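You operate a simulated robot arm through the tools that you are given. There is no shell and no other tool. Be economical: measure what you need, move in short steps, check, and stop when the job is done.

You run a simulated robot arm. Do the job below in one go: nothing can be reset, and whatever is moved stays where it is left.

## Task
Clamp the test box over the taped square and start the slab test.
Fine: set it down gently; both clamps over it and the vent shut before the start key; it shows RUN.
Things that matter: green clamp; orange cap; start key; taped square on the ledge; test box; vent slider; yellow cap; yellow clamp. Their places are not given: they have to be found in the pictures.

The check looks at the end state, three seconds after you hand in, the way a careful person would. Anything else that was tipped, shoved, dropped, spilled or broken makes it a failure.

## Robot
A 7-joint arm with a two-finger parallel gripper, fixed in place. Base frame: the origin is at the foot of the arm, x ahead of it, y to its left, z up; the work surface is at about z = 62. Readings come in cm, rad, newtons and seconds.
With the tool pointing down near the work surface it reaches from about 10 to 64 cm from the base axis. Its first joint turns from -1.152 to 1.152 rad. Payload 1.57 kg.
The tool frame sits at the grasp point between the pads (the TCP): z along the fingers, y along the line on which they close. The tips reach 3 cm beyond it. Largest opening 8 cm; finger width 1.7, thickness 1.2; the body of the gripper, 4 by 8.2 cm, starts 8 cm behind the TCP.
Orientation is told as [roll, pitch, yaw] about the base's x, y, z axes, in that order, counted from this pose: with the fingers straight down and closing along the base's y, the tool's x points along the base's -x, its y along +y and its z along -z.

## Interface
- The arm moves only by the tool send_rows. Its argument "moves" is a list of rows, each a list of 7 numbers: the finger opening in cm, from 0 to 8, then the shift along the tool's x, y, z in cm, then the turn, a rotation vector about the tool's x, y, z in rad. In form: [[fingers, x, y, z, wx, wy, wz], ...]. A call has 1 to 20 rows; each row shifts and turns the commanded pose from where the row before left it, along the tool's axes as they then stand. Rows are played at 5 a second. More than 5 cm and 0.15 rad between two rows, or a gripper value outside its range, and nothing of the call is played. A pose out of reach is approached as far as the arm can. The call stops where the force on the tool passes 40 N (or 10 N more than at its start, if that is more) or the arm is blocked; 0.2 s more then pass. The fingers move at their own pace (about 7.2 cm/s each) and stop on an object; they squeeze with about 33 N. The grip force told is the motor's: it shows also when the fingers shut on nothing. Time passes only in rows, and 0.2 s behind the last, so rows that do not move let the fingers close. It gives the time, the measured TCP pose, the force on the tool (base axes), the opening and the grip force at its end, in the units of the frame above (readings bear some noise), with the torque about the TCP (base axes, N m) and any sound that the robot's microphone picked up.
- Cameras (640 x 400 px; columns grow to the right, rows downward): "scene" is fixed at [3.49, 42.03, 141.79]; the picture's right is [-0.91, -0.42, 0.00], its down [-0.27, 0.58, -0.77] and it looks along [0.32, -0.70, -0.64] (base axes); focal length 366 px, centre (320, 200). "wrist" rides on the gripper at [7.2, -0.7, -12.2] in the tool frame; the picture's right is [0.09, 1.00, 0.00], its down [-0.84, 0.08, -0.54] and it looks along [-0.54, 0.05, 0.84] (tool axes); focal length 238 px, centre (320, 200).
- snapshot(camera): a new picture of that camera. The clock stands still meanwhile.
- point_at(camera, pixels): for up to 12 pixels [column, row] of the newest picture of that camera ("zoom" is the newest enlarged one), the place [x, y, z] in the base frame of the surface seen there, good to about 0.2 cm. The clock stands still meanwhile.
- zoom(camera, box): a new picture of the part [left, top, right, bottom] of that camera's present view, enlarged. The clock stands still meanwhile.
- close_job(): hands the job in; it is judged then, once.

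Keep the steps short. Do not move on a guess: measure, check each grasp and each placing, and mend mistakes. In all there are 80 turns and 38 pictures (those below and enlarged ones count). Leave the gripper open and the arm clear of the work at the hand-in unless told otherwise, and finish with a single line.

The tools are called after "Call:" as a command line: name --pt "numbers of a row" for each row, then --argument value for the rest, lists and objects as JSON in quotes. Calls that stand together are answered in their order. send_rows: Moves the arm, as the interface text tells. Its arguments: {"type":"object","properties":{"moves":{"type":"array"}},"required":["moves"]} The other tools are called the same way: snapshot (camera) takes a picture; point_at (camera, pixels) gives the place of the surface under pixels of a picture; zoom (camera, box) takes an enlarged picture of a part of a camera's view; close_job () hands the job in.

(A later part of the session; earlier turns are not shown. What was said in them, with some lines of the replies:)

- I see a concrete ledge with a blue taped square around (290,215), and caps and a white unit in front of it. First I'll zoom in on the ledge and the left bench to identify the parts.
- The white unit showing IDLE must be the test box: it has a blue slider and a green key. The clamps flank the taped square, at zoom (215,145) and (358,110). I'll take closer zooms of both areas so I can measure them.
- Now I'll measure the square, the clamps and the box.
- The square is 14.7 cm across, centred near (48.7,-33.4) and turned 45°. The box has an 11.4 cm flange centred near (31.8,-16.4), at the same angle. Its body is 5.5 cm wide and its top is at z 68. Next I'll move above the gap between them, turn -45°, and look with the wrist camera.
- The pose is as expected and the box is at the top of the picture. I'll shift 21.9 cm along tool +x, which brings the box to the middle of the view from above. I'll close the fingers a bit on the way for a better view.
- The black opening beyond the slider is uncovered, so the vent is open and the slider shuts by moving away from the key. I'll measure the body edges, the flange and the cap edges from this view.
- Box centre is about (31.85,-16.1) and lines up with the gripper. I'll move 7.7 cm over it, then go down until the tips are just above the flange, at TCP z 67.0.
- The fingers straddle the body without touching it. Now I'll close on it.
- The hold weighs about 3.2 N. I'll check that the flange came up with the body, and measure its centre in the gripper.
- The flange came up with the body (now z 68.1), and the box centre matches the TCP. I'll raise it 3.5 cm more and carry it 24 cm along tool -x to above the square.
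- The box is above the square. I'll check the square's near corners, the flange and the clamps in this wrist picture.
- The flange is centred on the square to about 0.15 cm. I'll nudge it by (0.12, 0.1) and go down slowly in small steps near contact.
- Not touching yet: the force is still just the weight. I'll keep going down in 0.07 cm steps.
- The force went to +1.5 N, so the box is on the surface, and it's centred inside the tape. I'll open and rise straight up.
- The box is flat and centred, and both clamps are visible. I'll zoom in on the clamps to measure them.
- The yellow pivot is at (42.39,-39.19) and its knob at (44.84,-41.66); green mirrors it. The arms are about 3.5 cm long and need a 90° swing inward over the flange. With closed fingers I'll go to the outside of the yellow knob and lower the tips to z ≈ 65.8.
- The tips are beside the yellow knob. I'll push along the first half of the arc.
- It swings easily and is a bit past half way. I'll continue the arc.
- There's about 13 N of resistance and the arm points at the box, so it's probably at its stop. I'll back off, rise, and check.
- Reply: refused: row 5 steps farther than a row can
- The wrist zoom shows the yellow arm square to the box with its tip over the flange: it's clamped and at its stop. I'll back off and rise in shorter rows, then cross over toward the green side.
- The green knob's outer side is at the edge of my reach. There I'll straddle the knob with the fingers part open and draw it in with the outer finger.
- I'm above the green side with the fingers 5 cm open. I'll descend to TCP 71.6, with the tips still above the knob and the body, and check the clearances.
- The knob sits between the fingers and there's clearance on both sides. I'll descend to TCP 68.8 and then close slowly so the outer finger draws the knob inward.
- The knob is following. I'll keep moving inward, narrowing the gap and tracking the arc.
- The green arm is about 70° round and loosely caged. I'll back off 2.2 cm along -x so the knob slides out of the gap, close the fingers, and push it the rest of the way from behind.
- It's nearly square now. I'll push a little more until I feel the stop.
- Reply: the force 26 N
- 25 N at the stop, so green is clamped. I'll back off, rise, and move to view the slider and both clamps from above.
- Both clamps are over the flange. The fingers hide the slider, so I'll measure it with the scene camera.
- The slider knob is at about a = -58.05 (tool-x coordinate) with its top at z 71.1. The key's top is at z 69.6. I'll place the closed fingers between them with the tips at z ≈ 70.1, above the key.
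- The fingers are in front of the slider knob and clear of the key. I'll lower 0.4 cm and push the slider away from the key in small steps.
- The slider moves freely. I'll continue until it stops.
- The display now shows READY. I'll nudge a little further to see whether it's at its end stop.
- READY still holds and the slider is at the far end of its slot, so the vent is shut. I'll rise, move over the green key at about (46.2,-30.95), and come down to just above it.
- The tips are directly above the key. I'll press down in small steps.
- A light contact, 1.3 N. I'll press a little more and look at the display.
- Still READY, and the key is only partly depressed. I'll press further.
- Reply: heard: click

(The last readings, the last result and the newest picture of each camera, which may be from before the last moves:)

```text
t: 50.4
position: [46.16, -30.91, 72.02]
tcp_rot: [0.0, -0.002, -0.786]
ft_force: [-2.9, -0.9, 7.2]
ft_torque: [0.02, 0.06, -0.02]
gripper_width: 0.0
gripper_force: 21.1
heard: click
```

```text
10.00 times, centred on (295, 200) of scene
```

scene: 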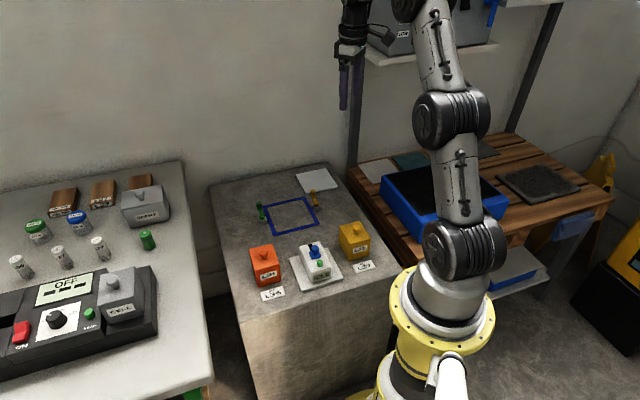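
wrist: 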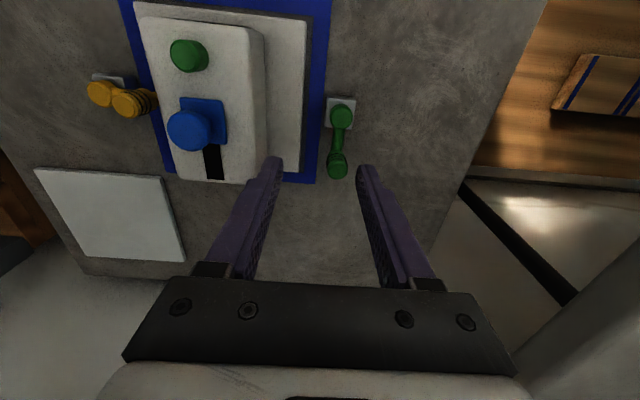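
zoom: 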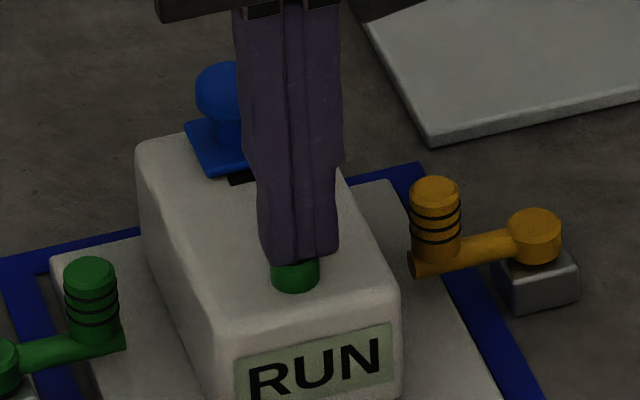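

A click, and the display shows RUN. I'll lift straight up, open the gripper, move clear, and check once more.

Call:
send_rows --pt "0 0 0 -0.5 0 0 0" --pt "0 0 0 -2 0 0 0" --pt "0 0 0 -4 0 0 0" --pt "0 0 0 -4.5 0 0 0" --pt "0 0 0 -4.5 0 0 0" --pt "8 0 0 -4 0 0 0" --pt "8 4 0 0 0 0 0" --pt "8 4 0 0 0 0 0" --pt "8 0 0 0 0 0 0" --pt "8 0 0 0 0 0 0"

Call:
zoom --camera "scene" --box '[210, 160, 390, 310]'

```text
t: 52.6
position: [40.53, -25.56, 91.3]
tcp_rot: [0.0, 0.0, -0.786]
ft_force: [-0.6, 0.5, 0.2]
ft_torque: [0.0, -0.01, -0.03]
gripper_width: 8.01
gripper_force: 0.1
```

```text
2.67 times, centred on (300, 235) of scene
```

zoom: 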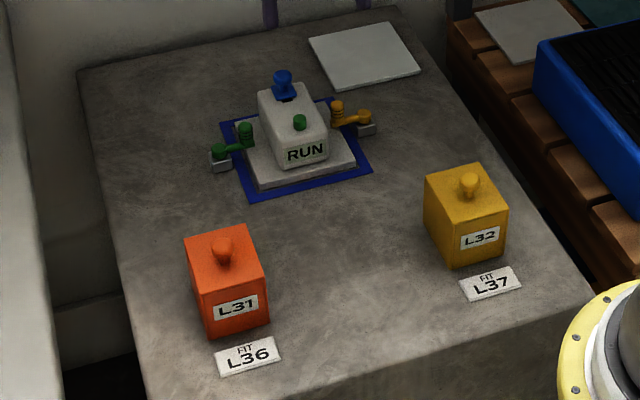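

The display reads RUN, both clamps are over the flange, the vent is shut, the caps haven't moved, and the gripper is open and clear. I'm handing in.

Call:
close_job

```text
The job is handed in.
```

The test box is clamped over the taped square with both clamps on and the vent shut, and its display shows RUN.
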